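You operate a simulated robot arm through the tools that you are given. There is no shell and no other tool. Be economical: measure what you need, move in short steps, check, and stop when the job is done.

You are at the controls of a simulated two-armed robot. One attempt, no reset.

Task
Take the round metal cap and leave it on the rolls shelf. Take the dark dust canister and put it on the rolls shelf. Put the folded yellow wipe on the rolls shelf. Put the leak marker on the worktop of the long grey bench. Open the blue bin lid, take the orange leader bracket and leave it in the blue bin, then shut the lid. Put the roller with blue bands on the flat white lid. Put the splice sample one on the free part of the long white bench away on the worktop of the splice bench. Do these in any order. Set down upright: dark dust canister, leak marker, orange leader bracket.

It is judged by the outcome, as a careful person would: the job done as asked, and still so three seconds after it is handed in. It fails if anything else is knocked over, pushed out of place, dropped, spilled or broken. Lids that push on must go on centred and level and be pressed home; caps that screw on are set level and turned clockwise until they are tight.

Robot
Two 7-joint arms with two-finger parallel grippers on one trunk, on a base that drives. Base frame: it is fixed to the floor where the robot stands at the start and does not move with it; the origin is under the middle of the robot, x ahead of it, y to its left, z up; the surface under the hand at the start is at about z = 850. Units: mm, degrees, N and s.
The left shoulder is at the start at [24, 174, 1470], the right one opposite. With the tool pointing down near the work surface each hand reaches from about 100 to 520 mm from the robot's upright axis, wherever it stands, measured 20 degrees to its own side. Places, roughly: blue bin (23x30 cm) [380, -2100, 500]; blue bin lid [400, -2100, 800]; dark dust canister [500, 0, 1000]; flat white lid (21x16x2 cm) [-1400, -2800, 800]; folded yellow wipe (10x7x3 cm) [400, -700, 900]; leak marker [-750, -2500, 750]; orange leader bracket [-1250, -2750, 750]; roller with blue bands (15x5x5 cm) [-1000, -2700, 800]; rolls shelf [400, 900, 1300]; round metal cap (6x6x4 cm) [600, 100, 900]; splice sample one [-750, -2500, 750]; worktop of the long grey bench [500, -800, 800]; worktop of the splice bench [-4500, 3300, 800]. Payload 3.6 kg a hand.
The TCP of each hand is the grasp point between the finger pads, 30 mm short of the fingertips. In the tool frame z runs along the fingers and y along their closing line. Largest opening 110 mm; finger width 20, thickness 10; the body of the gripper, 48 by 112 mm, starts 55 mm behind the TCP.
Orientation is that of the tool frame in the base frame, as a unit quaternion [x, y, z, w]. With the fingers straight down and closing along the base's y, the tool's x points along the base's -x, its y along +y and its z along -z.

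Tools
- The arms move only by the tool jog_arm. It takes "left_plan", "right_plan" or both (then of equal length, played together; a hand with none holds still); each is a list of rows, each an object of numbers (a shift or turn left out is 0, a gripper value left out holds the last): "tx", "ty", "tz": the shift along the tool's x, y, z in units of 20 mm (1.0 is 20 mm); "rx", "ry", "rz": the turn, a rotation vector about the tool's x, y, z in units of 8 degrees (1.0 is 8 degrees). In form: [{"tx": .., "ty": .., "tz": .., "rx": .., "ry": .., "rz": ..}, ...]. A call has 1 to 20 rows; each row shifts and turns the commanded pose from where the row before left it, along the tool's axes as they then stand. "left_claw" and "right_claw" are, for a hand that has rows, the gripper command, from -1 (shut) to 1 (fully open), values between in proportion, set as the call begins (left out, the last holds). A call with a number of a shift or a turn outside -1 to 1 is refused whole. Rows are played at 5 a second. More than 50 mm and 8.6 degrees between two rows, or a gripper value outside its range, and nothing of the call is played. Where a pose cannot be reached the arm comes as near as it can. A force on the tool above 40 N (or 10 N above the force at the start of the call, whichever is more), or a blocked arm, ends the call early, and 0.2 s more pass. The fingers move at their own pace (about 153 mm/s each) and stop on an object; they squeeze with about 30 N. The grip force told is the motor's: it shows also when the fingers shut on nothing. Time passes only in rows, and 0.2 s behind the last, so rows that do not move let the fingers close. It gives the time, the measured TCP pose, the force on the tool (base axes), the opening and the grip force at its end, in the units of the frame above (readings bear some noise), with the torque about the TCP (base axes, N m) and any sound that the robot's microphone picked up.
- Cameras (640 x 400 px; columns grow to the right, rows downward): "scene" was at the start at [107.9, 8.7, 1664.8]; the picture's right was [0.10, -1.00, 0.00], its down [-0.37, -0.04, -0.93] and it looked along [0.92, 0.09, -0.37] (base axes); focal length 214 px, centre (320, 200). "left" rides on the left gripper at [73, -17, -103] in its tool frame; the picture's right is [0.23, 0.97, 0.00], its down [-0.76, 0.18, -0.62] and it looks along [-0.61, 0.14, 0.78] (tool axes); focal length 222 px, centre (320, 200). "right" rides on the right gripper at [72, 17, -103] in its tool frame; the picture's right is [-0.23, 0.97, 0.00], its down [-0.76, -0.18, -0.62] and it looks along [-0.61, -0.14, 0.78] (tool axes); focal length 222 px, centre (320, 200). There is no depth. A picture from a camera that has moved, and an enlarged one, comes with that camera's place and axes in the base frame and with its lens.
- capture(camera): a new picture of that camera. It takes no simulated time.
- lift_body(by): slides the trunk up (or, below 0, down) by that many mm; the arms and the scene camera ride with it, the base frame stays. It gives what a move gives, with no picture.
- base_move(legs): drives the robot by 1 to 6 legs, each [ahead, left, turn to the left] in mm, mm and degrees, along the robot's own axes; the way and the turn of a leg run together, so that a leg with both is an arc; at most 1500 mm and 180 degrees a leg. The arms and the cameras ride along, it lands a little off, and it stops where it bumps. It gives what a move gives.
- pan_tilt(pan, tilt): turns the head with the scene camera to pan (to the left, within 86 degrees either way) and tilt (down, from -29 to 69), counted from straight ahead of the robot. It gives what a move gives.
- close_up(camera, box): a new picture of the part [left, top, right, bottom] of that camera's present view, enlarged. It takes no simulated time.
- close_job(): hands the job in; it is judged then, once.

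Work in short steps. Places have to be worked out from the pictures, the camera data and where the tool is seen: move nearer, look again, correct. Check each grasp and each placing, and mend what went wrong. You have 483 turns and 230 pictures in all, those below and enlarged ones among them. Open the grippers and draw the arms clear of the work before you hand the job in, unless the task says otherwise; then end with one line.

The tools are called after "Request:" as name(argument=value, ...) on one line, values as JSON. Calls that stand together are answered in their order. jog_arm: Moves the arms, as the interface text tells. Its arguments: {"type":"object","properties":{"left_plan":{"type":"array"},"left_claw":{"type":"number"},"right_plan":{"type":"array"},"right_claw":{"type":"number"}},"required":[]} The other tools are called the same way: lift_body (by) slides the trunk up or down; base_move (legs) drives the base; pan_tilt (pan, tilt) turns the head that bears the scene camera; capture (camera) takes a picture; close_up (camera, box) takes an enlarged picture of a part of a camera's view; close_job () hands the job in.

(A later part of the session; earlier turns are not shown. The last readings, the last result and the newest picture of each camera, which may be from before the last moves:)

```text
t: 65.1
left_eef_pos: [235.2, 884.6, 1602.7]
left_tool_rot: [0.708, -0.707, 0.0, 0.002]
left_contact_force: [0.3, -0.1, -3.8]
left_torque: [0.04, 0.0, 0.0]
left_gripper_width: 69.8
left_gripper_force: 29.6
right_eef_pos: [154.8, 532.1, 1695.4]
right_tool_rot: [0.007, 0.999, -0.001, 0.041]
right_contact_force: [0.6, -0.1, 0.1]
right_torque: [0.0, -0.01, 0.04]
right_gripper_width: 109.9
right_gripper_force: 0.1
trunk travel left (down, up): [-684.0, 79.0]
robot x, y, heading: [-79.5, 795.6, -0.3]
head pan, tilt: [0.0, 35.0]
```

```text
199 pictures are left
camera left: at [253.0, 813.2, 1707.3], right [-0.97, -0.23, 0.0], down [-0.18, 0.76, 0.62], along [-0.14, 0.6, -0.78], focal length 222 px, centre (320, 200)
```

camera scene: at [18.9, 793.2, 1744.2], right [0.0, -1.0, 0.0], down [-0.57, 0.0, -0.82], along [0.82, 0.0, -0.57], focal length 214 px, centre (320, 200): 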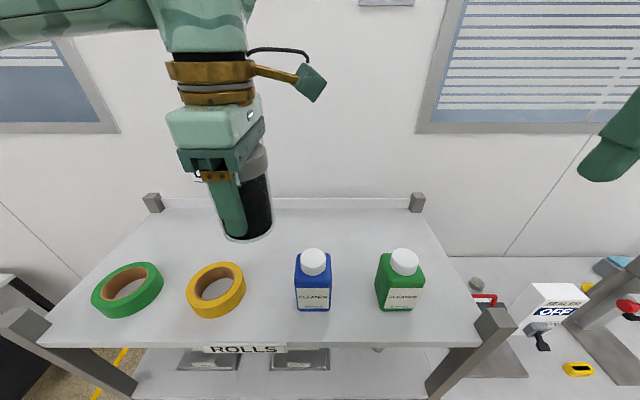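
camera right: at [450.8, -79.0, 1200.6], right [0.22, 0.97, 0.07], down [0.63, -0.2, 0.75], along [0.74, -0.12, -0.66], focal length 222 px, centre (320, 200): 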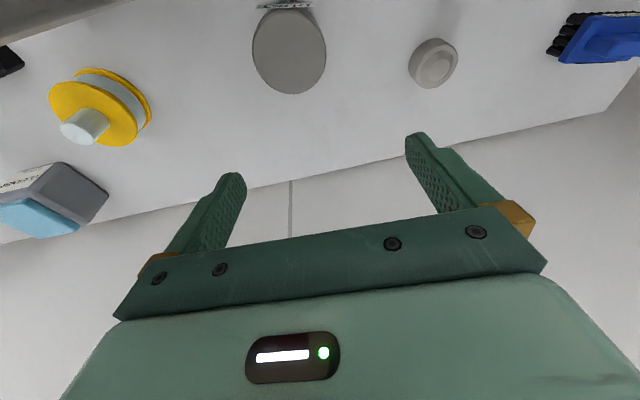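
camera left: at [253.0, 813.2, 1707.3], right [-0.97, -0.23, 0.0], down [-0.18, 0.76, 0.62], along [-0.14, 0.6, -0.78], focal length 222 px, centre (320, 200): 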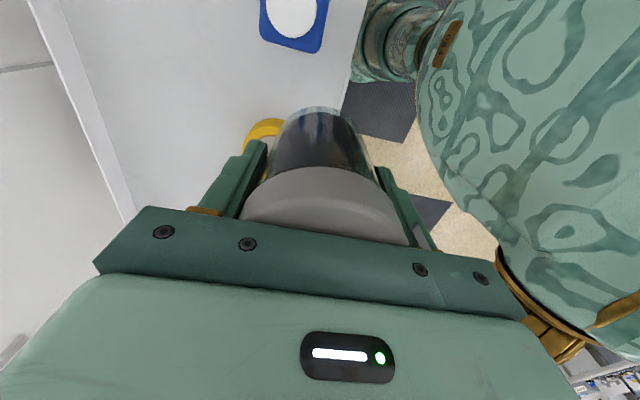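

Shelf top free between blue bottle and orange tape and behind. I drive 80 ahead and extend the left hand to about (400, 895).

Request:
base_move(legs=[[80, 0, 0]])

Request:
jog_arm(left_plan=[{"ty": -0.9, "tx": -0.1}, {"ty": -0.9, "tx": -0.1}, {"ty": -0.9, "tx": -0.1}, {"ty": -0.9, "tx": -0.1}, {"ty": -0.9, "tx": -0.1, "tz": 1}, {"tz": 1}, {"tz": 1}, {"tz": 1}, {"tz": 1}])

Request:
capture(camera="scene")

Request:
capture(camera="left")

```text
t: 66.0
left_eef_pos: [258.4, 885.2, 1603.3]
left_tool_rot: [0.707, -0.707, -0.001, 0.003]
left_contact_force: [0.7, 0.2, -4.6]
left_torque: [0.01, 0.04, 0.03]
left_gripper_width: 69.5
left_gripper_force: 30.0
right_eef_pos: [178.3, 532.1, 1695.7]
right_tool_rot: [0.007, 0.999, -0.001, 0.041]
right_contact_force: [1.3, 0.0, 0.2]
right_torque: [-0.01, 0.03, -0.03]
right_gripper_width: 109.8
right_gripper_force: 0.0
trunk travel left (down, up): [-684.0, 79.0]
robot x, y, heading: [-59.1, 790.8, -0.1]
head pan, tilt: [0.0, 35.0]
stopped in leg 1: the robot was blocked; the commanded pose is now the measured one
```

```text
t: 68.0
left_eef_pos: [347.6, 894.3, 1504.6]
left_tool_rot: [0.707, -0.707, 0.0, 0.003]
left_contact_force: [-0.5, 0.0, -3.8]
left_torque: [-0.03, -0.01, 0.02]
left_gripper_width: 69.5
left_gripper_force: 30.0
right_eef_pos: [179.0, 531.8, 1696.3]
right_tool_rot: [0.008, 0.999, -0.002, 0.042]
right_contact_force: [0.1, -0.4, 0.3]
right_torque: [0.01, 0.0, -0.02]
right_gripper_width: 110.1
right_gripper_force: 0.1
trunk travel left (down, up): [-684.0, 79.0]
robot x, y, heading: [-60.7, 795.6, 0.0]
head pan, tilt: [0.0, 35.0]
```

```text
198 pictures are left
camera scene: at [42.8, 793.9, 1744.2], right [0.0, -1.0, 0.0], down [-0.57, 0.0, -0.82], along [0.82, 0.0, -0.57], focal length 214 px, centre (320, 200)
```

scene: 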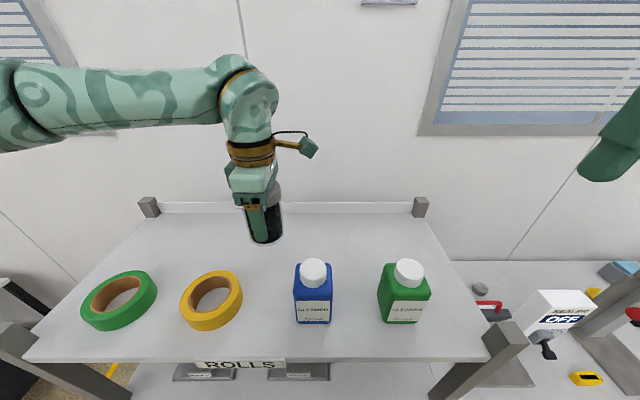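

```text
197 pictures are left
camera left: at [365.5, 822.2, 1607.6], right [-0.97, -0.23, 0.0], down [-0.18, 0.76, 0.62], along [-0.14, 0.6, -0.78], focal length 222 px, centre (320, 200)
```

left: 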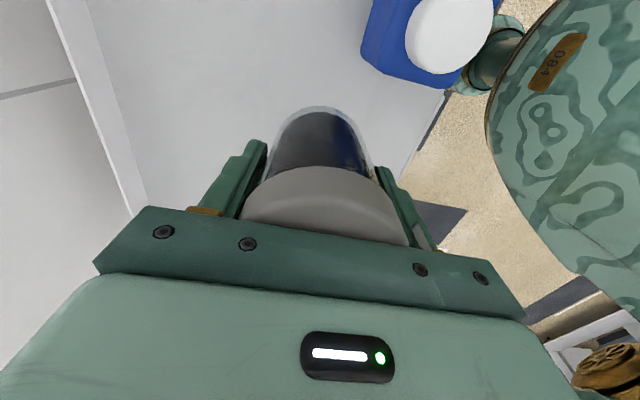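

The base touched the shelf front but nothing moved. I extend 40 mm further and lower toward contact in small steps.

Request:
jog_arm(left_plan=[{"ty": -1, "tz": 0.6}, {"ty": -1, "tz": 0.7}, {"tz": 1}, {"tz": 1}, {"tz": 0.4}, {"tz": 0.2}, {"tz": 0.2}, {"tz": 0.2}, {"tz": 0.2}])

Request:
capture(camera="scene")

```text
t: 70.0
left_eef_pos: [387.3, 894.3, 1414.2]
left_tool_rot: [-0.707, 0.707, 0.0, -0.002]
left_contact_force: [-0.4, 0.4, -4.0]
left_torque: [-0.02, 0.02, 0.0]
left_gripper_width: 69.5
left_gripper_force: 30.0
right_eef_pos: [177.4, 531.4, 1695.5]
right_tool_rot: [0.007, 0.999, -0.001, 0.041]
right_contact_force: [-0.5, -0.2, -0.2]
right_torque: [0.01, -0.02, 0.0]
right_gripper_width: 109.9
right_gripper_force: 0.0
trunk travel left (down, up): [-684.0, 79.0]
robot x, y, heading: [-62.4, 795.0, 0.0]
head pan, tilt: [0.0, 35.0]
```

```text
196 pictures are left
camera scene: at [42.2, 793.6, 1744.3], right [0.0, -1.0, 0.0], down [-0.57, 0.0, -0.82], along [0.82, 0.0, -0.57], focal length 214 px, centre (320, 200)
```

scene: 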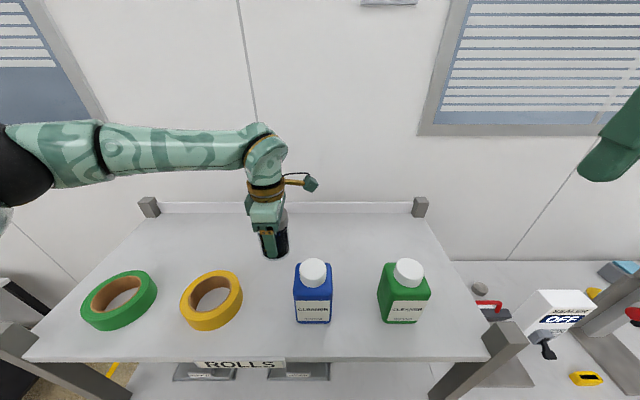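

Bottom still ~20-40 mm above. Continue lowering in small steps.

Request:
jog_arm(left_plan=[{"tz": 0.3}, {"tz": 0.3}, {"tz": 0.2}, {"tz": 0.2}, {"tz": 0.2}, {"tz": 0.2}, {"tz": 0.2}])

Request:
close_up(camera="scene", box=[200, 160, 360, 260])

```text
t: 71.6
left_eef_pos: [387.6, 894.6, 1379.9]
left_tool_rot: [-0.707, 0.707, -0.001, -0.003]
left_contact_force: [1.1, 1.1, -4.0]
left_torque: [-0.02, -0.01, 0.02]
left_gripper_width: 69.5
left_gripper_force: 29.8
right_eef_pos: [176.5, 531.5, 1695.2]
right_tool_rot: [0.007, 0.999, -0.001, 0.041]
right_contact_force: [1.4, -0.2, -0.7]
right_torque: [-0.01, -0.01, 0.0]
right_gripper_width: 110.0
right_gripper_force: 0.0
trunk travel left (down, up): [-684.0, 79.0]
robot x, y, heading: [-57.3, 795.0, -0.4]
head pan, tilt: [0.0, 35.0]
```

```text
4.00 times, centred on (280, 210) of scene
camera zoom: at [42.5, 793.6, 1744.2], right [0.0, -1.0, 0.0], down [-0.57, 0.0, -0.82], along [0.82, 0.0, -0.57], focal length 858 px, centre (480, 160)
```

zoom: 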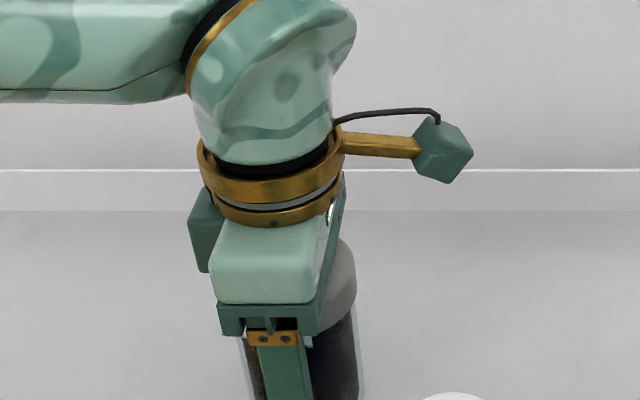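

No contact yet; continue.

Request:
jog_arm(left_plan=[{"tz": 0.2}, {"tz": 0.2}, {"tz": 0.2}, {"tz": 0.2}, {"tz": 0.2}, {"tz": 0.2}, {"tz": 0.2}, {"tz": 0.2}])

Request:
capture(camera="scene")

```text
t: 73.4
left_eef_pos: [387.3, 894.1, 1352.1]
left_tool_rot: [0.708, -0.707, 0.003, 0.0]
left_contact_force: [3.8, 3.4, 23.1]
left_torque: [0.02, 0.9, -0.12]
left_gripper_width: 70.2
left_gripper_force: 29.8
right_eef_pos: [175.3, 534.0, 1696.4]
right_tool_rot: [0.007, 0.999, -0.002, 0.042]
right_contact_force: [-0.1, 0.5, 0.0]
right_torque: [-0.02, -0.02, -0.01]
right_gripper_width: 110.0
right_gripper_force: 0.0
trunk travel left (down, up): [-684.0, 79.0]
robot x, y, heading: [-57.4, 795.1, 0.0]
head pan, tilt: [0.0, 35.0]
```

```text
194 pictures are left
camera scene: at [40.6, 793.7, 1744.7], right [0.0, -1.0, 0.0], down [-0.57, 0.0, -0.82], along [0.82, 0.0, -0.57], focal length 214 px, centre (320, 200)
```

scene: 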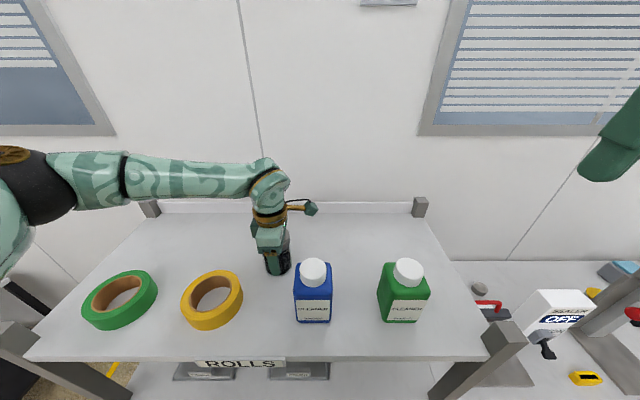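

Contact felt (force +23 N). I ease up 1.5 mm, open, and rise.

Request:
jog_arm(left_plan=[{"tz": -0.07}])

Request:
jog_arm(left_plan=[{}, {}, {}], left_claw=1)

Request:
jog_arm(left_plan=[{"tz": -0.5}, {"tz": -1}, {"tz": -1}, {"tz": -1}, {"tz": -1}, {"tz": -1}, {"tz": -1}, {"tz": -1}, {"tz": -1}, {"tz": -1}])

Request:
capture(camera="scene")

Request:
capture(camera="left")

```text
t: 73.8
left_eef_pos: [387.1, 894.5, 1352.0]
left_tool_rot: [0.707, -0.707, 0.002, 0.001]
left_contact_force: [4.8, 2.6, 20.2]
left_torque: [-0.28, -0.49, -0.02]
left_gripper_width: 69.4
left_gripper_force: 30.0
right_eef_pos: [177.0, 533.3, 1695.9]
right_tool_rot: [0.007, 0.999, -0.002, 0.041]
right_contact_force: [-0.7, -0.2, 0.8]
right_torque: [-0.01, 0.0, 0.01]
right_gripper_width: 110.0
right_gripper_force: 0.1
trunk travel left (down, up): [-684.0, 79.0]
robot x, y, heading: [-55.2, 796.0, -0.1]
head pan, tilt: [0.0, 35.0]
```

```text
t: 74.6
left_eef_pos: [385.0, 893.6, 1349.5]
left_tool_rot: [0.708, -0.707, 0.0, 0.002]
left_contact_force: [-0.2, 0.4, 0.3]
left_torque: [0.0, -0.02, 0.0]
left_gripper_width: 110.0
left_gripper_force: 0.1
right_eef_pos: [176.9, 532.4, 1695.3]
right_tool_rot: [0.008, 0.999, -0.002, 0.041]
right_contact_force: [-0.4, -0.2, -0.9]
right_torque: [0.01, -0.05, -0.02]
right_gripper_width: 109.9
right_gripper_force: 0.0
trunk travel left (down, up): [-684.0, 79.0]
robot x, y, heading: [-56.2, 796.7, -0.2]
head pan, tilt: [0.0, 35.0]
```

```text
t: 76.8
left_eef_pos: [388.4, 896.5, 1540.9]
left_tool_rot: [-0.707, 0.708, -0.001, -0.002]
left_contact_force: [-0.4, -0.3, -0.6]
left_torque: [0.02, 0.03, 0.0]
left_gripper_width: 110.0
left_gripper_force: 0.0
right_eef_pos: [177.0, 532.9, 1695.8]
right_tool_rot: [0.007, 0.999, -0.001, 0.04]
right_contact_force: [-0.6, -0.1, -1.3]
right_torque: [0.01, -0.01, 0.04]
right_gripper_width: 109.8
right_gripper_force: 0.1
trunk travel left (down, up): [-684.0, 79.0]
robot x, y, heading: [-59.6, 796.8, -0.0]
head pan, tilt: [0.0, 35.0]
```

```text
193 pictures are left
camera scene: at [41.5, 793.2, 1744.3], right [0.0, -1.0, 0.0], down [-0.57, 0.0, -0.82], along [0.82, 0.0, -0.57], focal length 214 px, centre (320, 200)
```

scene: 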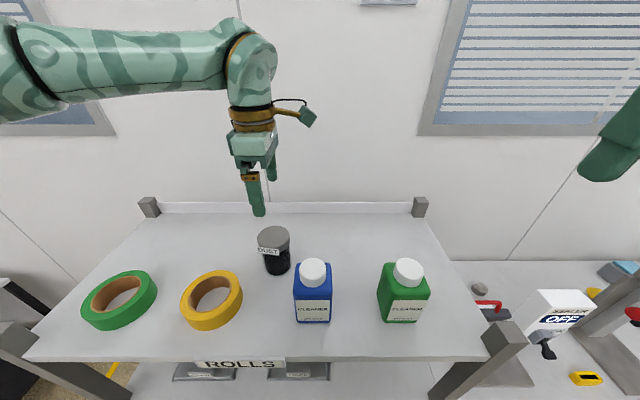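

```text
192 pictures are left
camera left: at [405.6, 824.2, 1644.8], right [-0.97, -0.23, 0.0], down [-0.18, 0.76, 0.62], along [-0.14, 0.6, -0.78], focal length 222 px, centre (320, 200)
```

left: 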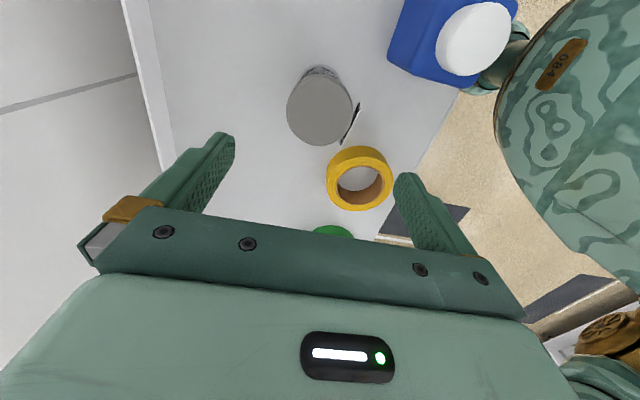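

Canister stands upright on the shelf. Now back to the bench for the metal cap with the left arm.

Request:
base_move(legs=[[-190, 0, 0], [0, -812, 0], [270, 0, 0]])

Request:
lift_body(by=-350)

Request:
capture(camera="left")

Request:
capture(camera="scene")

```text
t: 83.8
left_eef_pos: [472.3, 93.5, 1540.6]
left_tool_rot: [0.708, -0.706, 0.001, 0.002]
left_contact_force: [-0.5, 0.1, -0.5]
left_torque: [0.0, -0.02, 0.0]
left_gripper_width: 110.0
left_gripper_force: 0.0
right_eef_pos: [263.2, -270.6, 1695.3]
right_tool_rot: [0.004, 0.999, -0.001, 0.042]
right_contact_force: [-0.8, -0.1, 0.3]
right_torque: [0.0, 0.03, -0.02]
right_gripper_width: 110.2
right_gripper_force: 0.1
trunk travel left (down, up): [-684.0, 79.0]
robot x, y, heading: [29.2, -6.4, 0.1]
head pan, tilt: [0.0, 35.0]
```

```text
t: 87.2
left_eef_pos: [474.8, 93.6, 1191.0]
left_tool_rot: [0.708, -0.706, 0.0, 0.002]
left_contact_force: [0.0, 0.3, -0.2]
left_torque: [-0.01, 0.01, 0.01]
left_gripper_width: 110.1
left_gripper_force: 0.0
right_eef_pos: [263.9, -270.7, 1345.3]
right_tool_rot: [0.005, 0.999, -0.001, 0.042]
right_contact_force: [-0.1, 0.3, 0.0]
right_torque: [-0.01, 0.0, -0.01]
right_gripper_width: 110.2
right_gripper_force: 0.1
trunk travel left (down, up): [-334.0, 429.0]
robot x, y, heading: [26.7, -7.1, -0.0]
head pan, tilt: [0.0, 35.0]
```

```text
191 pictures are left
camera left: at [492.5, 22.0, 1294.5], right [-0.97, -0.23, 0.0], down [-0.18, 0.76, 0.62], along [-0.15, 0.6, -0.78], focal length 222 px, centre (320, 200)
```

left: 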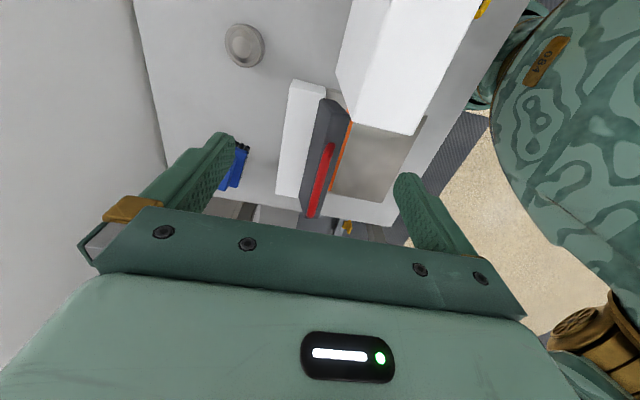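

```text
190 pictures are left
camera scene: at [183.0, -10.0, 1392.4], right [0.0, -1.0, 0.0], down [-0.57, 0.0, -0.82], along [0.82, 0.0, -0.57], focal length 214 px, centre (320, 200)
```

scene: 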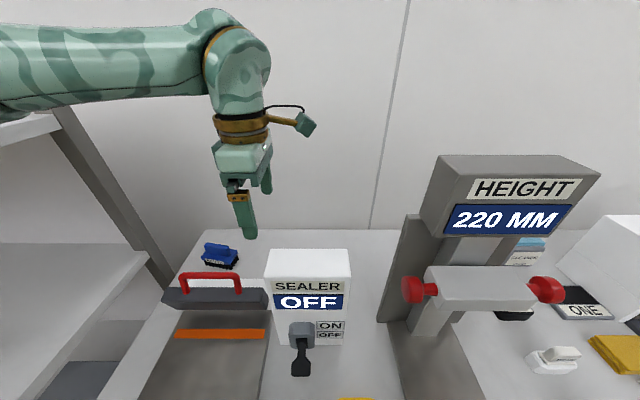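

Cap confirmed near (609,80). I shift the base 80 mm right for reach and shelf clearance, then extend over the cap at the present height.

Request:
base_move(legs=[[0, -80, 0]])

Request:
jog_arm(left_plan=[{"ty": -0.9, "tx": -0.45}, {"ty": -0.9, "tx": -0.45}, {"ty": -0.9, "tx": -0.45}, {"ty": -0.9, "tx": -0.45}, {"ty": -0.9, "tx": -0.45}, {"ty": -0.9, "tx": -0.45}, {"ty": -0.9, "tx": -0.45}])

Request:
capture(camera="scene")

```text
t: 88.3
left_eef_pos: [473.8, 9.1, 1190.6]
left_tool_rot: [0.708, -0.706, -0.001, 0.002]
left_contact_force: [-0.1, -1.0, -1.2]
left_torque: [0.02, -0.02, 0.01]
left_gripper_width: 110.1
left_gripper_force: 0.0
right_eef_pos: [265.7, -354.8, 1345.1]
right_tool_rot: [0.006, 0.999, -0.001, 0.041]
right_contact_force: [-0.9, -0.1, 0.0]
right_torque: [0.07, 0.02, 0.01]
right_gripper_width: 110.2
right_gripper_force: 0.0
trunk travel left (down, up): [-334.0, 429.0]
robot x, y, heading: [30.3, -93.2, 0.2]
head pan, tilt: [0.0, 35.0]
```

```text
t: 89.9
left_eef_pos: [599.1, 74.4, 1188.6]
left_tool_rot: [0.709, -0.706, 0.0, 0.002]
left_contact_force: [-0.3, 0.2, 0.0]
left_torque: [0.0, -0.01, 0.0]
left_gripper_width: 110.2
left_gripper_force: 0.1
right_eef_pos: [266.2, -353.0, 1346.5]
right_tool_rot: [0.004, 0.999, -0.001, 0.041]
right_contact_force: [0.1, 0.6, 0.6]
right_torque: [0.03, -0.01, 0.02]
right_gripper_width: 110.3
right_gripper_force: 0.1
trunk travel left (down, up): [-334.0, 429.0]
robot x, y, heading: [26.3, -92.2, 0.1]
head pan, tilt: [0.0, 35.0]
```

```text
189 pictures are left
camera scene: at [183.8, -92.2, 1392.2], right [0.0, -1.0, 0.0], down [-0.57, 0.0, -0.82], along [0.82, 0.0, -0.57], focal length 214 px, centre (320, 200)
```

scene: 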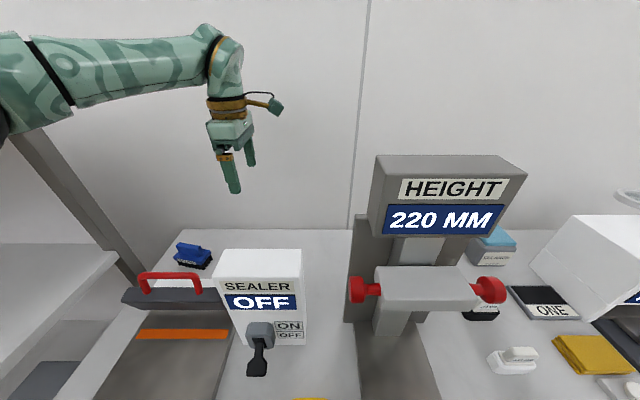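

Reach is fine. I descend to z≈1000 aligned over (609,80) and check arm clearance over the sealer.

Request:
jog_arm(left_plan=[{"ty": -0.5, "tx": -0.28, "tz": 1}, {"tz": 1}, {"tz": 1}, {"tz": 1}, {"tz": 1}, {"tz": 1}, {"tz": 1}, {"tz": 1}, {"tz": 1}, {"tz": 0.5}])

Request:
capture(camera="scene")

Request:
capture(camera="left")

```text
t: 92.1
left_eef_pos: [609.7, 78.9, 998.0]
left_tool_rot: [0.709, -0.705, -0.001, 0.002]
left_contact_force: [1.0, 0.4, -0.5]
left_torque: [0.01, 0.02, 0.01]
left_gripper_width: 109.9
left_gripper_force: 0.0
right_eef_pos: [264.9, -353.3, 1346.4]
right_tool_rot: [0.005, 0.999, -0.001, 0.04]
right_contact_force: [0.4, 0.5, 0.1]
right_torque: [0.02, -0.02, 0.0]
right_gripper_width: 109.9
right_gripper_force: 0.2
trunk travel left (down, up): [-334.0, 429.0]
robot x, y, heading: [26.5, -90.9, 0.0]
head pan, tilt: [0.0, 35.0]
```

```text
188 pictures are left
camera scene: at [183.5, -92.1, 1392.3], right [0.0, -1.0, 0.0], down [-0.57, 0.0, -0.82], along [0.82, 0.0, -0.57], focal length 214 px, centre (320, 200)
```

scene: 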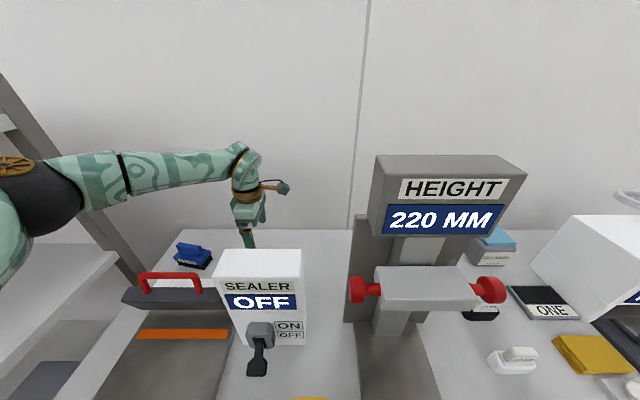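

```text
187 pictures are left
camera left: at [627.8, 8.1, 1103.2], right [-0.97, -0.23, 0.0], down [-0.18, 0.76, 0.62], along [-0.15, 0.6, -0.78], focal length 222 px, centre (320, 200)
```

left: 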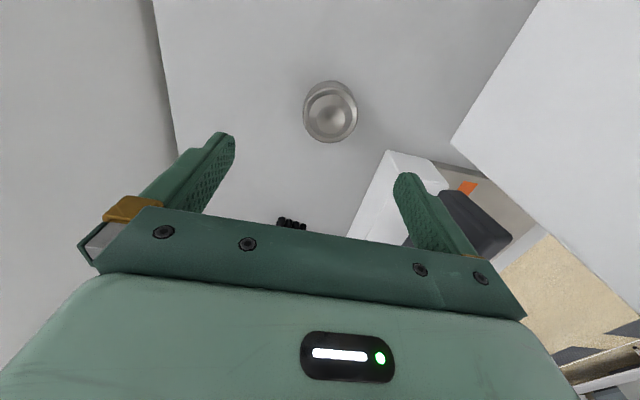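

Cap is at ≈(597,81) from this closer view. I shift 12 mm back and descend to z≈880.

Request:
jog_arm(left_plan=[{"ty": 0.6, "tx": -0.1, "tz": 1}, {"tz": 1}, {"tz": 1}, {"tz": 1}, {"tz": 1}, {"tz": 0.9}])

Request:
capture(camera="left")

Request:
capture(camera="scene")

```text
t: 93.5
left_eef_pos: [596.5, 80.1, 883.6]
left_tool_rot: [0.709, -0.706, 0.001, 0.003]
left_contact_force: [0.3, 0.3, -1.1]
left_torque: [-0.02, 0.04, -0.04]
left_gripper_width: 110.0
left_gripper_force: 0.1
right_eef_pos: [265.7, -353.4, 1346.1]
right_tool_rot: [0.005, 0.999, -0.001, 0.041]
right_contact_force: [1.2, -0.1, -0.1]
right_torque: [-0.03, 0.01, 0.01]
right_gripper_width: 110.1
right_gripper_force: 0.1
trunk travel left (down, up): [-334.0, 429.0]
robot x, y, heading: [28.7, -91.7, 0.1]
head pan, tilt: [0.0, 35.0]
```

```text
186 pictures are left
camera left: at [615.1, 9.4, 986.3], right [-0.97, -0.23, 0.0], down [-0.18, 0.76, 0.62], along [-0.15, 0.6, -0.78], focal length 222 px, centre (320, 200)
```

left: 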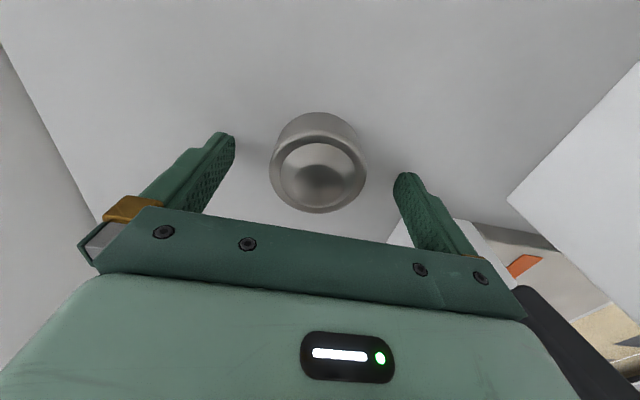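

```text
185 pictures are left
camera scene: at [183.7, -92.1, 1392.2], right [0.0, -1.0, 0.0], down [-0.57, 0.0, -0.82], along [0.82, 0.0, -0.57], focal length 214 px, centre (320, 200)
```

scene: 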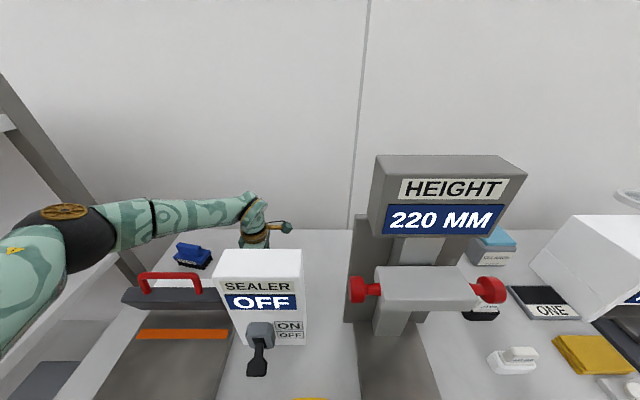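

The bench must be at z≈850 (cap top ≈890), so fingertips are already near the surface; the cap's centre is ≈(602,67). I shift in plane and close.

Request:
jog_arm(left_plan=[{"ty": -0.13, "tx": 0.35}, {"ty": -0.13, "tx": 0.3}])

Request:
capture(camera="left")

```text
t: 94.1
left_eef_pos: [602.8, 68.3, 882.2]
left_tool_rot: [0.708, -0.706, -0.001, 0.003]
left_contact_force: [0.3, -0.3, -0.1]
left_torque: [0.0, 0.0, 0.02]
left_gripper_width: 110.4
left_gripper_force: 0.0
right_eef_pos: [264.9, -353.7, 1344.9]
right_tool_rot: [0.005, 0.999, -0.001, 0.04]
right_contact_force: [0.8, 0.4, -1.3]
right_torque: [-0.04, -0.01, -0.02]
right_gripper_width: 110.1
right_gripper_force: 0.1
trunk travel left (down, up): [-334.0, 429.0]
robot x, y, heading: [30.3, -91.4, 0.0]
head pan, tilt: [0.0, 35.0]
```

```text
184 pictures are left
camera left: at [620.8, -3.2, 986.2], right [-0.97, -0.23, 0.0], down [-0.18, 0.76, 0.62], along [-0.15, 0.6, -0.78], focal length 222 px, centre (320, 200)
```

left: 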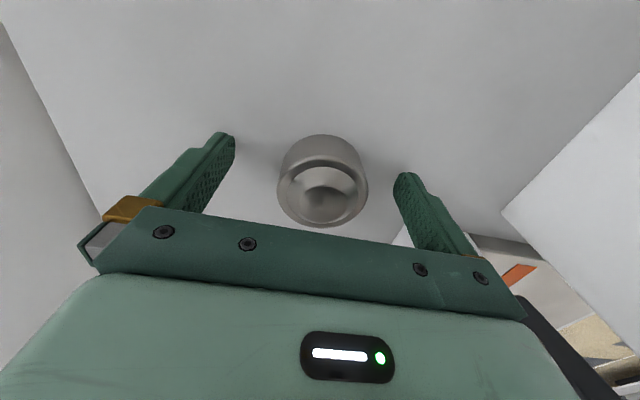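

Now the cap sits between the fingers at TCP row. Close the left gripper.

Request:
jog_arm(left_plan=[{}, {}, {}, {}, {}], left_claw=-1)

Request:
jog_arm(left_plan=[{"tz": -0.5}, {"tz": -0.5}, {"tz": -0.5}, {"tz": -0.5}])

Request:
capture(camera="left")

```text
t: 95.3
left_eef_pos: [601.7, 68.0, 882.9]
left_tool_rot: [0.709, -0.705, 0.001, 0.003]
left_contact_force: [0.5, -0.6, -0.2]
left_torque: [-0.02, -0.01, 0.03]
left_gripper_width: 55.0
left_gripper_force: 29.9
right_eef_pos: [265.5, -353.4, 1345.5]
right_tool_rot: [0.006, 0.999, -0.002, 0.041]
right_contact_force: [0.0, 0.5, -0.2]
right_torque: [0.04, 0.0, 0.0]
right_gripper_width: 109.9
right_gripper_force: 0.0
trunk travel left (down, up): [-334.0, 429.0]
robot x, y, heading: [29.6, -89.6, 0.3]
head pan, tilt: [0.0, 35.0]
```

```text
t: 96.3
left_eef_pos: [601.8, 68.0, 921.9]
left_tool_rot: [0.709, -0.706, 0.0, 0.003]
left_contact_force: [-0.1, 0.6, -1.7]
left_torque: [-0.04, -0.01, -0.01]
left_gripper_width: 54.9
left_gripper_force: 29.5
right_eef_pos: [264.5, -353.6, 1345.8]
right_tool_rot: [0.005, 0.999, -0.001, 0.041]
right_contact_force: [0.0, -1.0, -0.7]
right_torque: [0.0, -0.02, -0.01]
right_gripper_width: 110.0
right_gripper_force: 0.0
trunk travel left (down, up): [-334.0, 429.0]
robot x, y, heading: [23.5, -86.9, 0.0]
head pan, tilt: [0.0, 35.0]
```

```text
183 pictures are left
camera left: at [620.2, -2.6, 1025.3], right [-0.97, -0.23, 0.0], down [-0.18, 0.76, 0.62], along [-0.15, 0.6, -0.78], focal length 222 px, centre (320, 200)
```

left: 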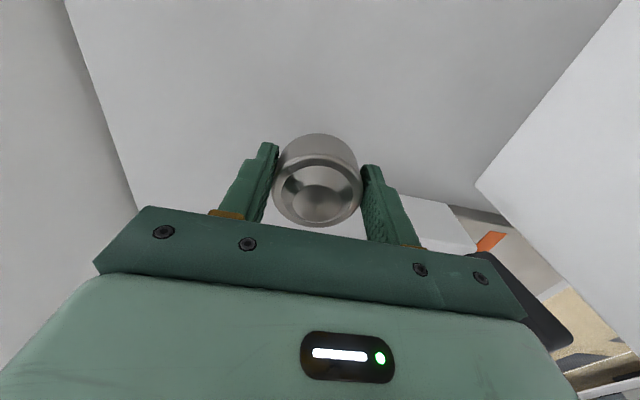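

Cap held (55 mm). I raise it to z≈1240, retract, and then drive right to fetch the wipe with the right hand.

Request:
jog_arm(left_plan=[{"tz": -1}, {"tz": -1}, {"tz": -1}, {"tz": -1}, {"tz": -1}, {"tz": -1}, {"tz": -1}, {"tz": -1}, {"tz": -1}, {"tz": -1}, {"tz": -1}, {"tz": -1}, {"tz": -1}, {"tz": -1}, {"tz": -1}, {"tz": -1}, {"tz": -1}])

Request:
jog_arm(left_plan=[{"ty": 1}, {"ty": 1}, {"ty": 1}, {"ty": 1}, {"ty": 1}, {"ty": 1}, {"ty": 1}, {"ty": 1}, {"ty": 1}, {"ty": 1}, {"ty": 1}, {"ty": 1}, {"ty": 1}, {"ty": 1}, {"ty": 1}])

Request:
base_move(legs=[[-60, 0, 0], [0, -350, 0]])

Request:
capture(camera="right")

Request:
capture(camera="scene")

```text
t: 99.9
left_eef_pos: [604.4, 68.0, 1263.3]
left_tool_rot: [0.708, -0.706, 0.0, 0.002]
left_contact_force: [0.3, -0.5, -1.0]
left_torque: [0.0, 0.02, 0.03]
left_gripper_width: 54.8
left_gripper_force: 30.3
right_eef_pos: [265.6, -353.2, 1345.3]
right_tool_rot: [0.005, 0.999, -0.001, 0.041]
right_contact_force: [0.3, 0.2, -0.3]
right_torque: [-0.01, -0.01, 0.0]
right_gripper_width: 110.0
right_gripper_force: 0.1
trunk travel left (down, up): [-334.0, 429.0]
robot x, y, heading: [27.8, -94.5, 0.2]
head pan, tilt: [0.0, 35.0]
```

```text
t: 103.1
left_eef_pos: [303.8, 68.4, 1265.3]
left_tool_rot: [0.708, -0.706, -0.001, 0.003]
left_contact_force: [0.1, 1.0, -1.1]
left_torque: [-0.04, -0.02, 0.0]
left_gripper_width: 54.7
left_gripper_force: 29.6
right_eef_pos: [264.3, -353.6, 1346.3]
right_tool_rot: [0.005, 0.999, -0.001, 0.042]
right_contact_force: [-0.8, 0.3, 0.3]
right_torque: [0.03, -0.01, 0.01]
right_gripper_width: 110.1
right_gripper_force: 0.1
trunk travel left (down, up): [-334.0, 429.0]
robot x, y, heading: [27.1, -93.0, -0.0]
head pan, tilt: [0.0, 35.0]
```

```text
t: 106.0
left_eef_pos: [245.4, -286.2, 1264.1]
left_tool_rot: [-0.707, 0.707, 0.001, -0.003]
left_contact_force: [-0.3, -0.4, -2.6]
left_torque: [0.0, 0.03, -0.01]
left_gripper_width: 54.7
left_gripper_force: 29.7
right_eef_pos: [204.0, -708.1, 1345.0]
right_tool_rot: [0.007, 0.999, -0.001, 0.041]
right_contact_force: [0.6, -0.1, -1.0]
right_torque: [-0.02, 0.0, 0.02]
right_gripper_width: 109.9
right_gripper_force: 0.2
trunk travel left (down, up): [-334.0, 429.0]
robot x, y, heading: [-29.0, -444.3, -0.1]
head pan, tilt: [0.0, 35.0]
```

```text
182 pictures are left
camera right: at [121.7, -690.4, 1442.4], right [0.24, 0.97, 0.02], down [0.71, -0.19, 0.68], along [0.67, -0.15, -0.73], focal length 222 px, centre (320, 200)
```

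right: 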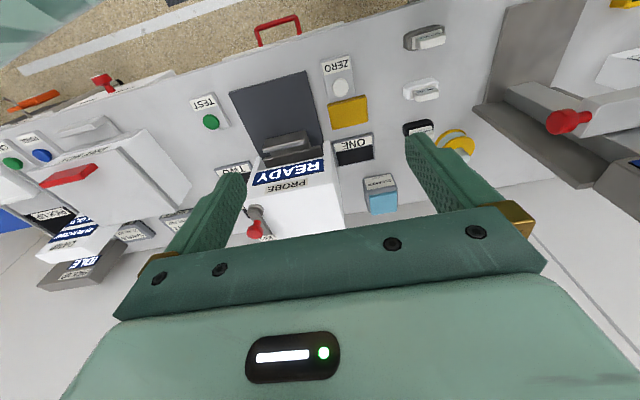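

```text
181 pictures are left
camera scene: at [123.0, -446.6, 1392.3], right [0.0, -1.0, 0.0], down [-0.57, 0.0, -0.82], along [0.82, 0.0, -0.57], focal length 214 px, centre (320, 200)
```

scene: 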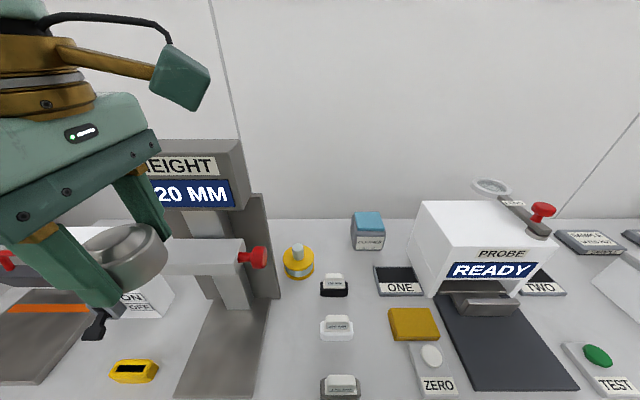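

The yellow wipe spans about x 342–400, y −610..−722, with the ZERO block just in front of its right part; I'll grip it near its left end closing along x. First move the right hand over it and yaw +90°.

Request:
jog_arm(right_plan=[{"ry": 0.59}, {"tx": -0.92, "ty": 0.41}, {"tx": -0.92, "ty": 0.41}, {"tx": -0.92, "ty": 0.41}, {"tx": -0.92, "ty": 0.41}, {"tx": -0.92, "ty": 0.41}, {"tx": -0.92, "ty": 0.41}, {"tx": -0.92, "ty": 0.41}, {"tx": -0.92, "ty": 0.41}, {"tx": -0.92, "ty": 0.41}])

Request:
jog_arm(right_plan=[{"rz": 1}, {"rz": 1}, {"rz": 1}, {"rz": 1}, {"rz": 1}, {"rz": 1}, {"rz": 1}, {"rz": 1}, {"rz": 1}, {"rz": 1}, {"rz": 1}, {"rz": 0.25}, {"tz": 1}, {"tz": 1}, {"tz": 1}, {"tz": 1}, {"tz": 1}, {"tz": 1}, {"tz": 1}])

Request:
capture(camera="right")

Request:
capture(camera="scene")

```text
t: 108.2
left_eef_pos: [246.1, -284.9, 1265.4]
left_tool_rot: [-0.707, 0.707, 0.0, -0.002]
left_contact_force: [-0.9, -0.1, -1.5]
left_torque: [-0.07, 0.02, -0.01]
left_gripper_width: 54.8
left_gripper_force: 30.5
right_eef_pos: [333.2, -650.5, 1344.7]
right_tool_rot: [0.008, 1.0, -0.001, 0.001]
right_contact_force: [-0.3, 0.5, -0.5]
right_torque: [0.02, 0.01, -0.02]
right_gripper_width: 109.9
right_gripper_force: 0.0
right hand out of reach, approached as far as the arm can: row 9, 10
trunk travel left (down, up): [-334.0, 429.0]
robot x, y, heading: [-33.3, -447.8, -0.2]
head pan, tilt: [0.0, 35.0]
```

```text
t: 112.2
left_eef_pos: [244.7, -286.3, 1264.9]
left_tool_rot: [-0.707, 0.707, 0.001, -0.002]
left_contact_force: [0.0, 0.7, -1.7]
left_torque: [-0.02, -0.01, -0.02]
left_gripper_width: 54.3
left_gripper_force: 30.0
right_eef_pos: [332.9, -651.1, 1204.6]
right_tool_rot: [0.711, 0.703, -0.001, 0.0]
right_contact_force: [-0.1, 0.8, 0.7]
right_torque: [-0.01, -0.02, -0.01]
right_gripper_width: 110.0
right_gripper_force: 0.1
trunk travel left (down, up): [-334.0, 429.0]
robot x, y, heading: [-33.0, -444.3, -0.2]
head pan, tilt: [0.0, 35.0]
```

```text
180 pictures are left
camera right: at [349.5, -579.6, 1307.4], right [0.97, -0.24, 0.0], down [-0.19, -0.76, 0.62], along [-0.15, -0.61, -0.78], focal length 222 px, centre (320, 200)
```

right: 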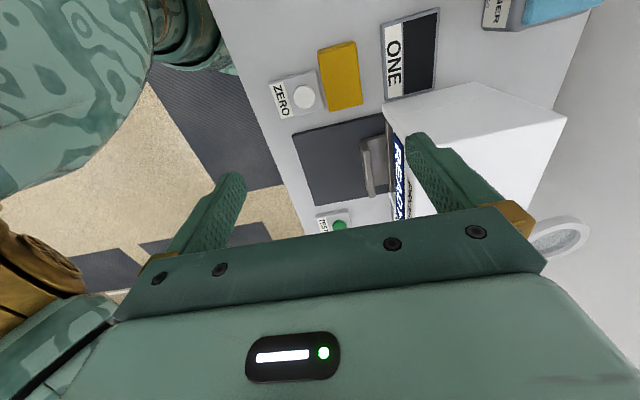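

```text
179 pictures are left
camera scene: at [123.4, -445.9, 1392.2], right [0.0, -1.0, 0.0], down [-0.57, 0.0, -0.82], along [0.82, 0.0, -0.57], focal length 214 px, centre (320, 200)
```

scene: 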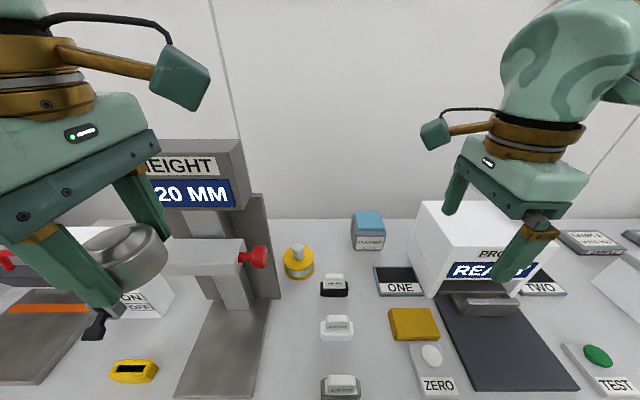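

Wipe: x 336–400, y −611..−712, top ≈880. I go to (367,−628), opening 90 mm, down to z≈960 and look.

Request:
jog_arm(right_plan=[{"ty": 0.85, "tx": 0.58}, {"ty": 0.85, "tx": 0.57}, {"tz": 1}, {"tz": 1}, {"tz": 1}, {"tz": 1}, {"tz": 1}, {"tz": 1}, {"tz": 1}, {"tz": 1}, {"tz": 1}, {"tz": 1}, {"tz": 1}, {"tz": 1}], right_claw=0.64)

Request:
capture(camera="right")

```text
t: 115.2
left_eef_pos: [244.6, -285.1, 1265.9]
left_tool_rot: [0.707, -0.707, 0.0, 0.003]
left_contact_force: [0.6, 0.2, -0.8]
left_torque: [-0.03, -0.01, -0.05]
left_gripper_width: 54.5
left_gripper_force: 30.8
right_eef_pos: [366.9, -629.0, 962.6]
right_tool_rot: [0.712, 0.702, 0.0, 0.0]
right_contact_force: [0.3, -0.7, -0.3]
right_torque: [-0.03, 0.0, 0.01]
right_gripper_width: 90.3
right_gripper_force: 0.1
trunk travel left (down, up): [-334.0, 429.0]
robot x, y, heading: [-34.4, -444.8, -0.2]
head pan, tilt: [0.0, 35.0]
```

```text
178 pictures are left
camera right: at [382.9, -557.0, 1065.7], right [0.97, -0.24, 0.0], down [-0.19, -0.76, 0.62], along [-0.15, -0.61, -0.78], focal length 222 px, centre (320, 200)
```

right: 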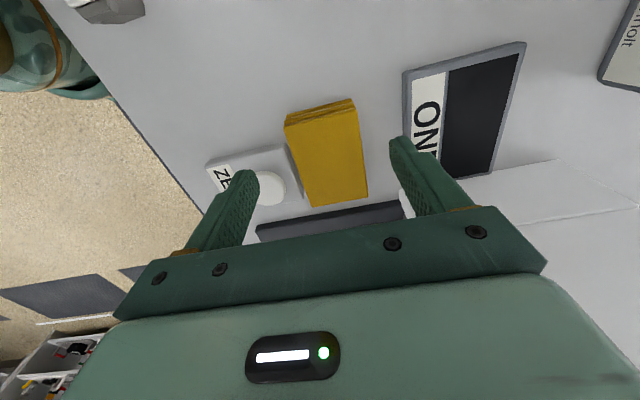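

Aligned with the wipe's left end. I shift 4 mm left, narrow to 84 mm and descend to z≈885.

Request:
jog_arm(right_plan=[{"tx": 0.22, "tz": 0.5}, {"tz": 1}, {"tz": 1}, {"tz": 0.8}, {"tz": 0.3}, {"tz": 0.3}], right_claw=0.53)

Request:
capture(camera="right")

```text
t: 116.6
left_eef_pos: [245.3, -285.9, 1264.3]
left_tool_rot: [-0.707, 0.707, 0.001, -0.002]
left_contact_force: [1.0, 0.2, -1.0]
left_torque: [0.01, -0.02, 0.03]
left_gripper_width: 54.6
left_gripper_force: 29.3
right_eef_pos: [367.2, -623.4, 885.1]
right_tool_rot: [0.712, 0.703, -0.001, 0.001]
right_contact_force: [0.1, -1.0, 0.8]
right_torque: [0.02, -0.01, 0.0]
right_gripper_width: 84.1
right_gripper_force: 0.1
trunk travel left (down, up): [-334.0, 429.0]
robot x, y, heading: [-32.2, -442.9, -0.1]
head pan, tilt: [0.0, 35.0]
```

```text
177 pictures are left
camera right: at [384.1, -552.6, 988.0], right [0.97, -0.24, 0.0], down [-0.19, -0.76, 0.63], along [-0.15, -0.61, -0.78], focal length 222 px, centre (320, 200)
```

right: 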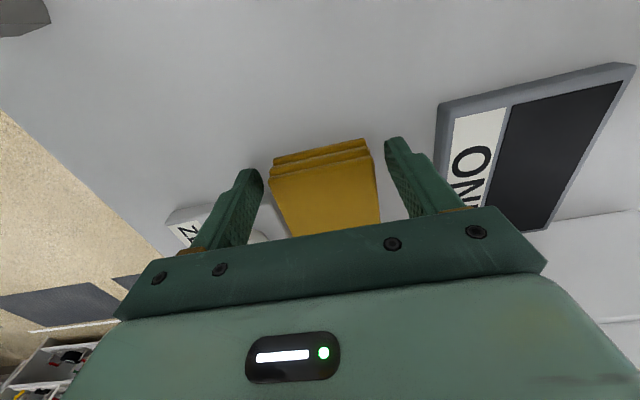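

The wipe is between the fingers. Close and lift a little.

Request:
jog_arm(right_plan=[{}, {}, {}, {}, {}], right_claw=-1)

Request:
jog_arm(right_plan=[{"tz": -0.5}, {"tz": -1}, {"tz": -1}])

Request:
capture(camera="right")

```text
t: 117.8
left_eef_pos: [246.5, -285.3, 1263.9]
left_tool_rot: [0.707, -0.707, 0.0, 0.002]
left_contact_force: [0.6, -0.3, -1.3]
left_torque: [-0.02, 0.01, 0.02]
left_gripper_width: 54.9
left_gripper_force: 30.3
right_eef_pos: [369.2, -624.2, 884.2]
right_tool_rot: [0.712, 0.702, 0.0, 0.002]
right_contact_force: [-0.9, 0.4, -0.2]
right_torque: [0.0, -0.01, 0.01]
right_gripper_width: 64.6
right_gripper_force: 30.3
trunk travel left (down, up): [-334.0, 429.0]
robot x, y, heading: [-31.0, -443.3, -0.1]
head pan, tilt: [0.0, 35.0]
```

```text
t: 118.6
left_eef_pos: [244.2, -285.9, 1264.6]
left_tool_rot: [0.708, -0.707, 0.0, 0.002]
left_contact_force: [-0.5, -0.3, -2.1]
left_torque: [0.01, 0.03, 0.02]
left_gripper_width: 54.3
left_gripper_force: 30.3
right_eef_pos: [366.5, -626.0, 935.6]
right_tool_rot: [0.712, 0.702, -0.001, 0.0]
right_contact_force: [-0.1, 0.2, 0.4]
right_torque: [-0.01, 0.0, 0.0]
right_gripper_width: 64.7
right_gripper_force: 29.6
trunk travel left (down, up): [-334.0, 429.0]
robot x, y, heading: [-28.6, -447.7, -0.4]
head pan, tilt: [0.0, 35.0]
```

```text
176 pictures are left
camera right: at [383.3, -553.4, 1038.9], right [0.97, -0.24, 0.0], down [-0.19, -0.76, 0.63], along [-0.15, -0.61, -0.78], focal length 222 px, centre (320, 200)
```

right: 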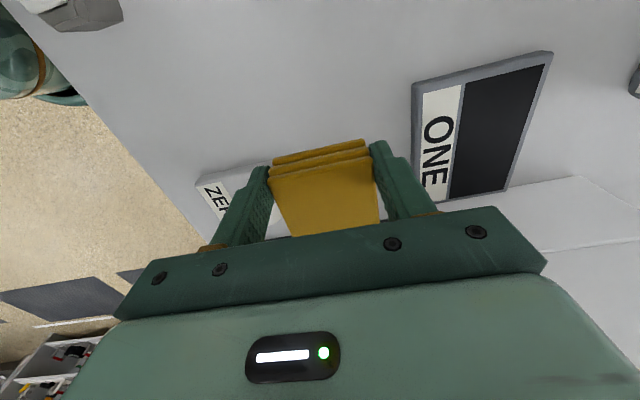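

Wipe held. Raise the right hand, retract, lift the trunk 350 and drive to the shelf.

Request:
jog_arm(right_plan=[{"tz": -1}, {"tz": -1}, {"tz": -1}, {"tz": -1}, {"tz": -1}, {"tz": -1}, {"tz": -1}, {"tz": -1}, {"tz": -1}, {"tz": -1}, {"tz": -1}, {"tz": -1}, {"tz": -1}, {"tz": -1}, {"tz": -1}, {"tz": -1}])

Request:
jog_arm(right_plan=[{"ty": -1}, {"ty": -1}, {"ty": -1}, {"ty": -1}, {"ty": -1}])

Request:
base_move(legs=[[-220, 0, 0], [0, 1326, 0]])

Request:
lift_body(by=350)

Request:
capture(camera="scene")

```text
t: 122.0
left_eef_pos: [245.3, -286.0, 1264.5]
left_tool_rot: [-0.707, 0.707, 0.0, -0.002]
left_contact_force: [0.7, -0.7, -1.0]
left_torque: [-0.01, 0.02, 0.01]
left_gripper_width: 54.4
left_gripper_force: 29.8
right_eef_pos: [366.5, -623.9, 1255.3]
right_tool_rot: [0.712, 0.702, -0.002, 0.001]
right_contact_force: [-0.4, 0.0, -1.3]
right_torque: [0.0, -0.02, 0.03]
right_gripper_width: 64.7
right_gripper_force: 30.1
trunk travel left (down, up): [-334.0, 429.0]
robot x, y, heading: [-34.3, -444.7, 0.0]
head pan, tilt: [0.0, 35.0]
```

```text
t: 123.2
left_eef_pos: [244.9, -287.3, 1264.8]
left_tool_rot: [-0.706, 0.708, 0.0, -0.003]
left_contact_force: [0.2, -0.2, -0.5]
left_torque: [0.03, 0.02, 0.02]
left_gripper_width: 54.5
left_gripper_force: 29.7
right_eef_pos: [267.1, -623.4, 1254.4]
right_tool_rot: [0.712, 0.702, 0.0, 0.001]
right_contact_force: [-0.2, -0.2, -0.5]
right_torque: [0.0, -0.01, 0.04]
right_gripper_width: 64.6
right_gripper_force: 30.5
trunk travel left (down, up): [-334.0, 429.0]
robot x, y, heading: [-32.1, -445.4, -0.3]
head pan, tilt: [0.0, 35.0]
```

```text
t: 131.1
left_eef_pos: [28.7, 1046.2, 1264.6]
left_tool_rot: [-0.707, 0.707, 0.0, -0.002]
left_contact_force: [-0.4, -0.2, -1.3]
left_torque: [0.0, 0.02, 0.02]
left_gripper_width: 54.3
left_gripper_force: 30.1
right_eef_pos: [53.0, 708.8, 1255.2]
right_tool_rot: [0.712, 0.703, -0.001, 0.001]
right_contact_force: [-0.2, 0.2, -0.1]
right_torque: [0.04, 0.01, -0.01]
right_gripper_width: 64.7
right_gripper_force: 30.3
trunk travel left (down, up): [-334.0, 429.0]
robot x, y, heading: [-245.5, 887.1, -0.2]
head pan, tilt: [0.0, 35.0]
```

```text
t: 134.6
left_eef_pos: [30.7, 1045.2, 1615.3]
left_tool_rot: [0.707, -0.707, 0.0, 0.003]
left_contact_force: [0.3, -0.5, -1.3]
left_torque: [-0.04, 0.01, 0.0]
left_gripper_width: 54.0
left_gripper_force: 30.1
right_eef_pos: [51.2, 707.6, 1605.3]
right_tool_rot: [0.711, 0.703, -0.001, 0.0]
right_contact_force: [-0.6, 0.8, -0.4]
right_torque: [-0.02, 0.02, 0.01]
right_gripper_width: 64.6
right_gripper_force: 30.1
trunk travel left (down, up): [-684.0, 79.0]
robot x, y, heading: [-243.1, 887.1, -0.1]
head pan, tilt: [0.0, 35.0]
```

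```text
175 pictures are left
camera scene: at [-146.3, 885.7, 1744.2], right [0.0, -1.0, 0.0], down [-0.57, 0.0, -0.82], along [0.82, 0.0, -0.57], focal length 214 px, centre (320, 200)
```

scene: 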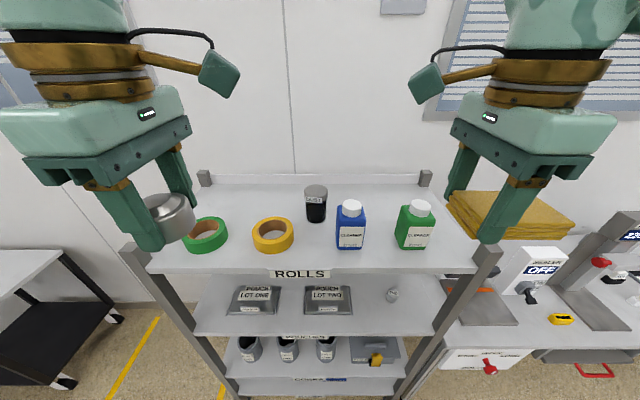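

Everything in order. Forward 170 mm, then both arms extend: cap to (420,1040), wipe to (400,700).

Request:
base_move(legs=[[170, 0, 0]])

Request:
jog_arm(left_plan=[{"ty": -1}, {"ty": -1}, {"ty": -1}, {"ty": -1}, {"ty": -1}, {"ty": -1}, {"ty": -1}, {"ty": -1}, {"ty": -1}, {"ty": -1}, {"ty": -1}], right_plan=[{"ty": 1}, {"ty": 1}, {"ty": 1}, {"ty": 1}, {"ty": 1}, {"ty": 1}, {"ty": 1}, {"ty": 1}, {"ty": 1}, {}, {}])

Request:
capture(camera="scene")

```text
t: 136.0
left_eef_pos: [193.4, 1044.7, 1615.2]
left_tool_rot: [-0.706, 0.708, -0.001, -0.001]
left_contact_force: [0.1, 0.2, 0.0]
left_torque: [0.03, -0.01, -0.05]
left_gripper_width: 54.3
left_gripper_force: 29.7
right_eef_pos: [215.6, 707.8, 1606.6]
right_tool_rot: [0.713, 0.702, 0.0, 0.002]
right_contact_force: [-0.6, 1.4, 0.0]
right_torque: [0.0, -0.07, 0.02]
right_gripper_width: 64.7
right_gripper_force: 30.0
trunk travel left (down, up): [-684.0, 79.0]
robot x, y, heading: [-77.3, 887.0, -0.1]
head pan, tilt: [0.0, 35.0]
```

```text
t: 138.4
left_eef_pos: [418.3, 1043.2, 1614.1]
left_tool_rot: [-0.707, 0.707, 0.0, -0.002]
left_contact_force: [0.8, -0.1, -1.4]
left_torque: [-0.02, -0.01, 0.0]
left_gripper_width: 54.1
left_gripper_force: 30.4
right_eef_pos: [400.0, 704.2, 1604.7]
right_tool_rot: [0.712, 0.702, 0.0, 0.001]
right_contact_force: [0.1, -0.7, 0.0]
right_torque: [0.01, 0.01, 0.02]
right_gripper_width: 64.9
right_gripper_force: 29.3
trunk travel left (down, up): [-684.0, 79.0]
robot x, y, heading: [-77.4, 884.4, -0.1]
head pan, tilt: [0.0, 35.0]
```

```text
174 pictures are left
camera scene: at [21.5, 884.3, 1744.2], right [0.0, -1.0, 0.0], down [-0.57, 0.0, -0.82], along [0.82, 0.0, -0.57], focal length 214 px, centre (320, 200)
```

scene: 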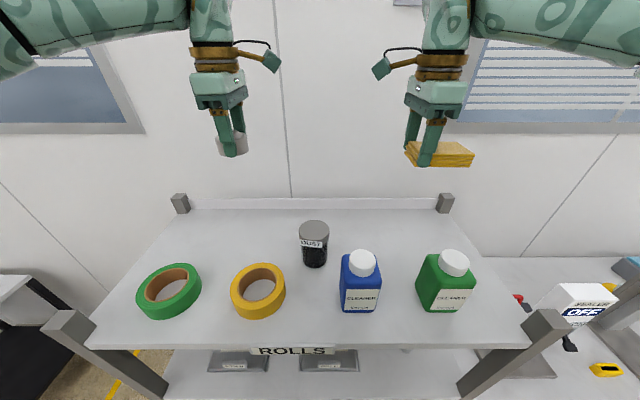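

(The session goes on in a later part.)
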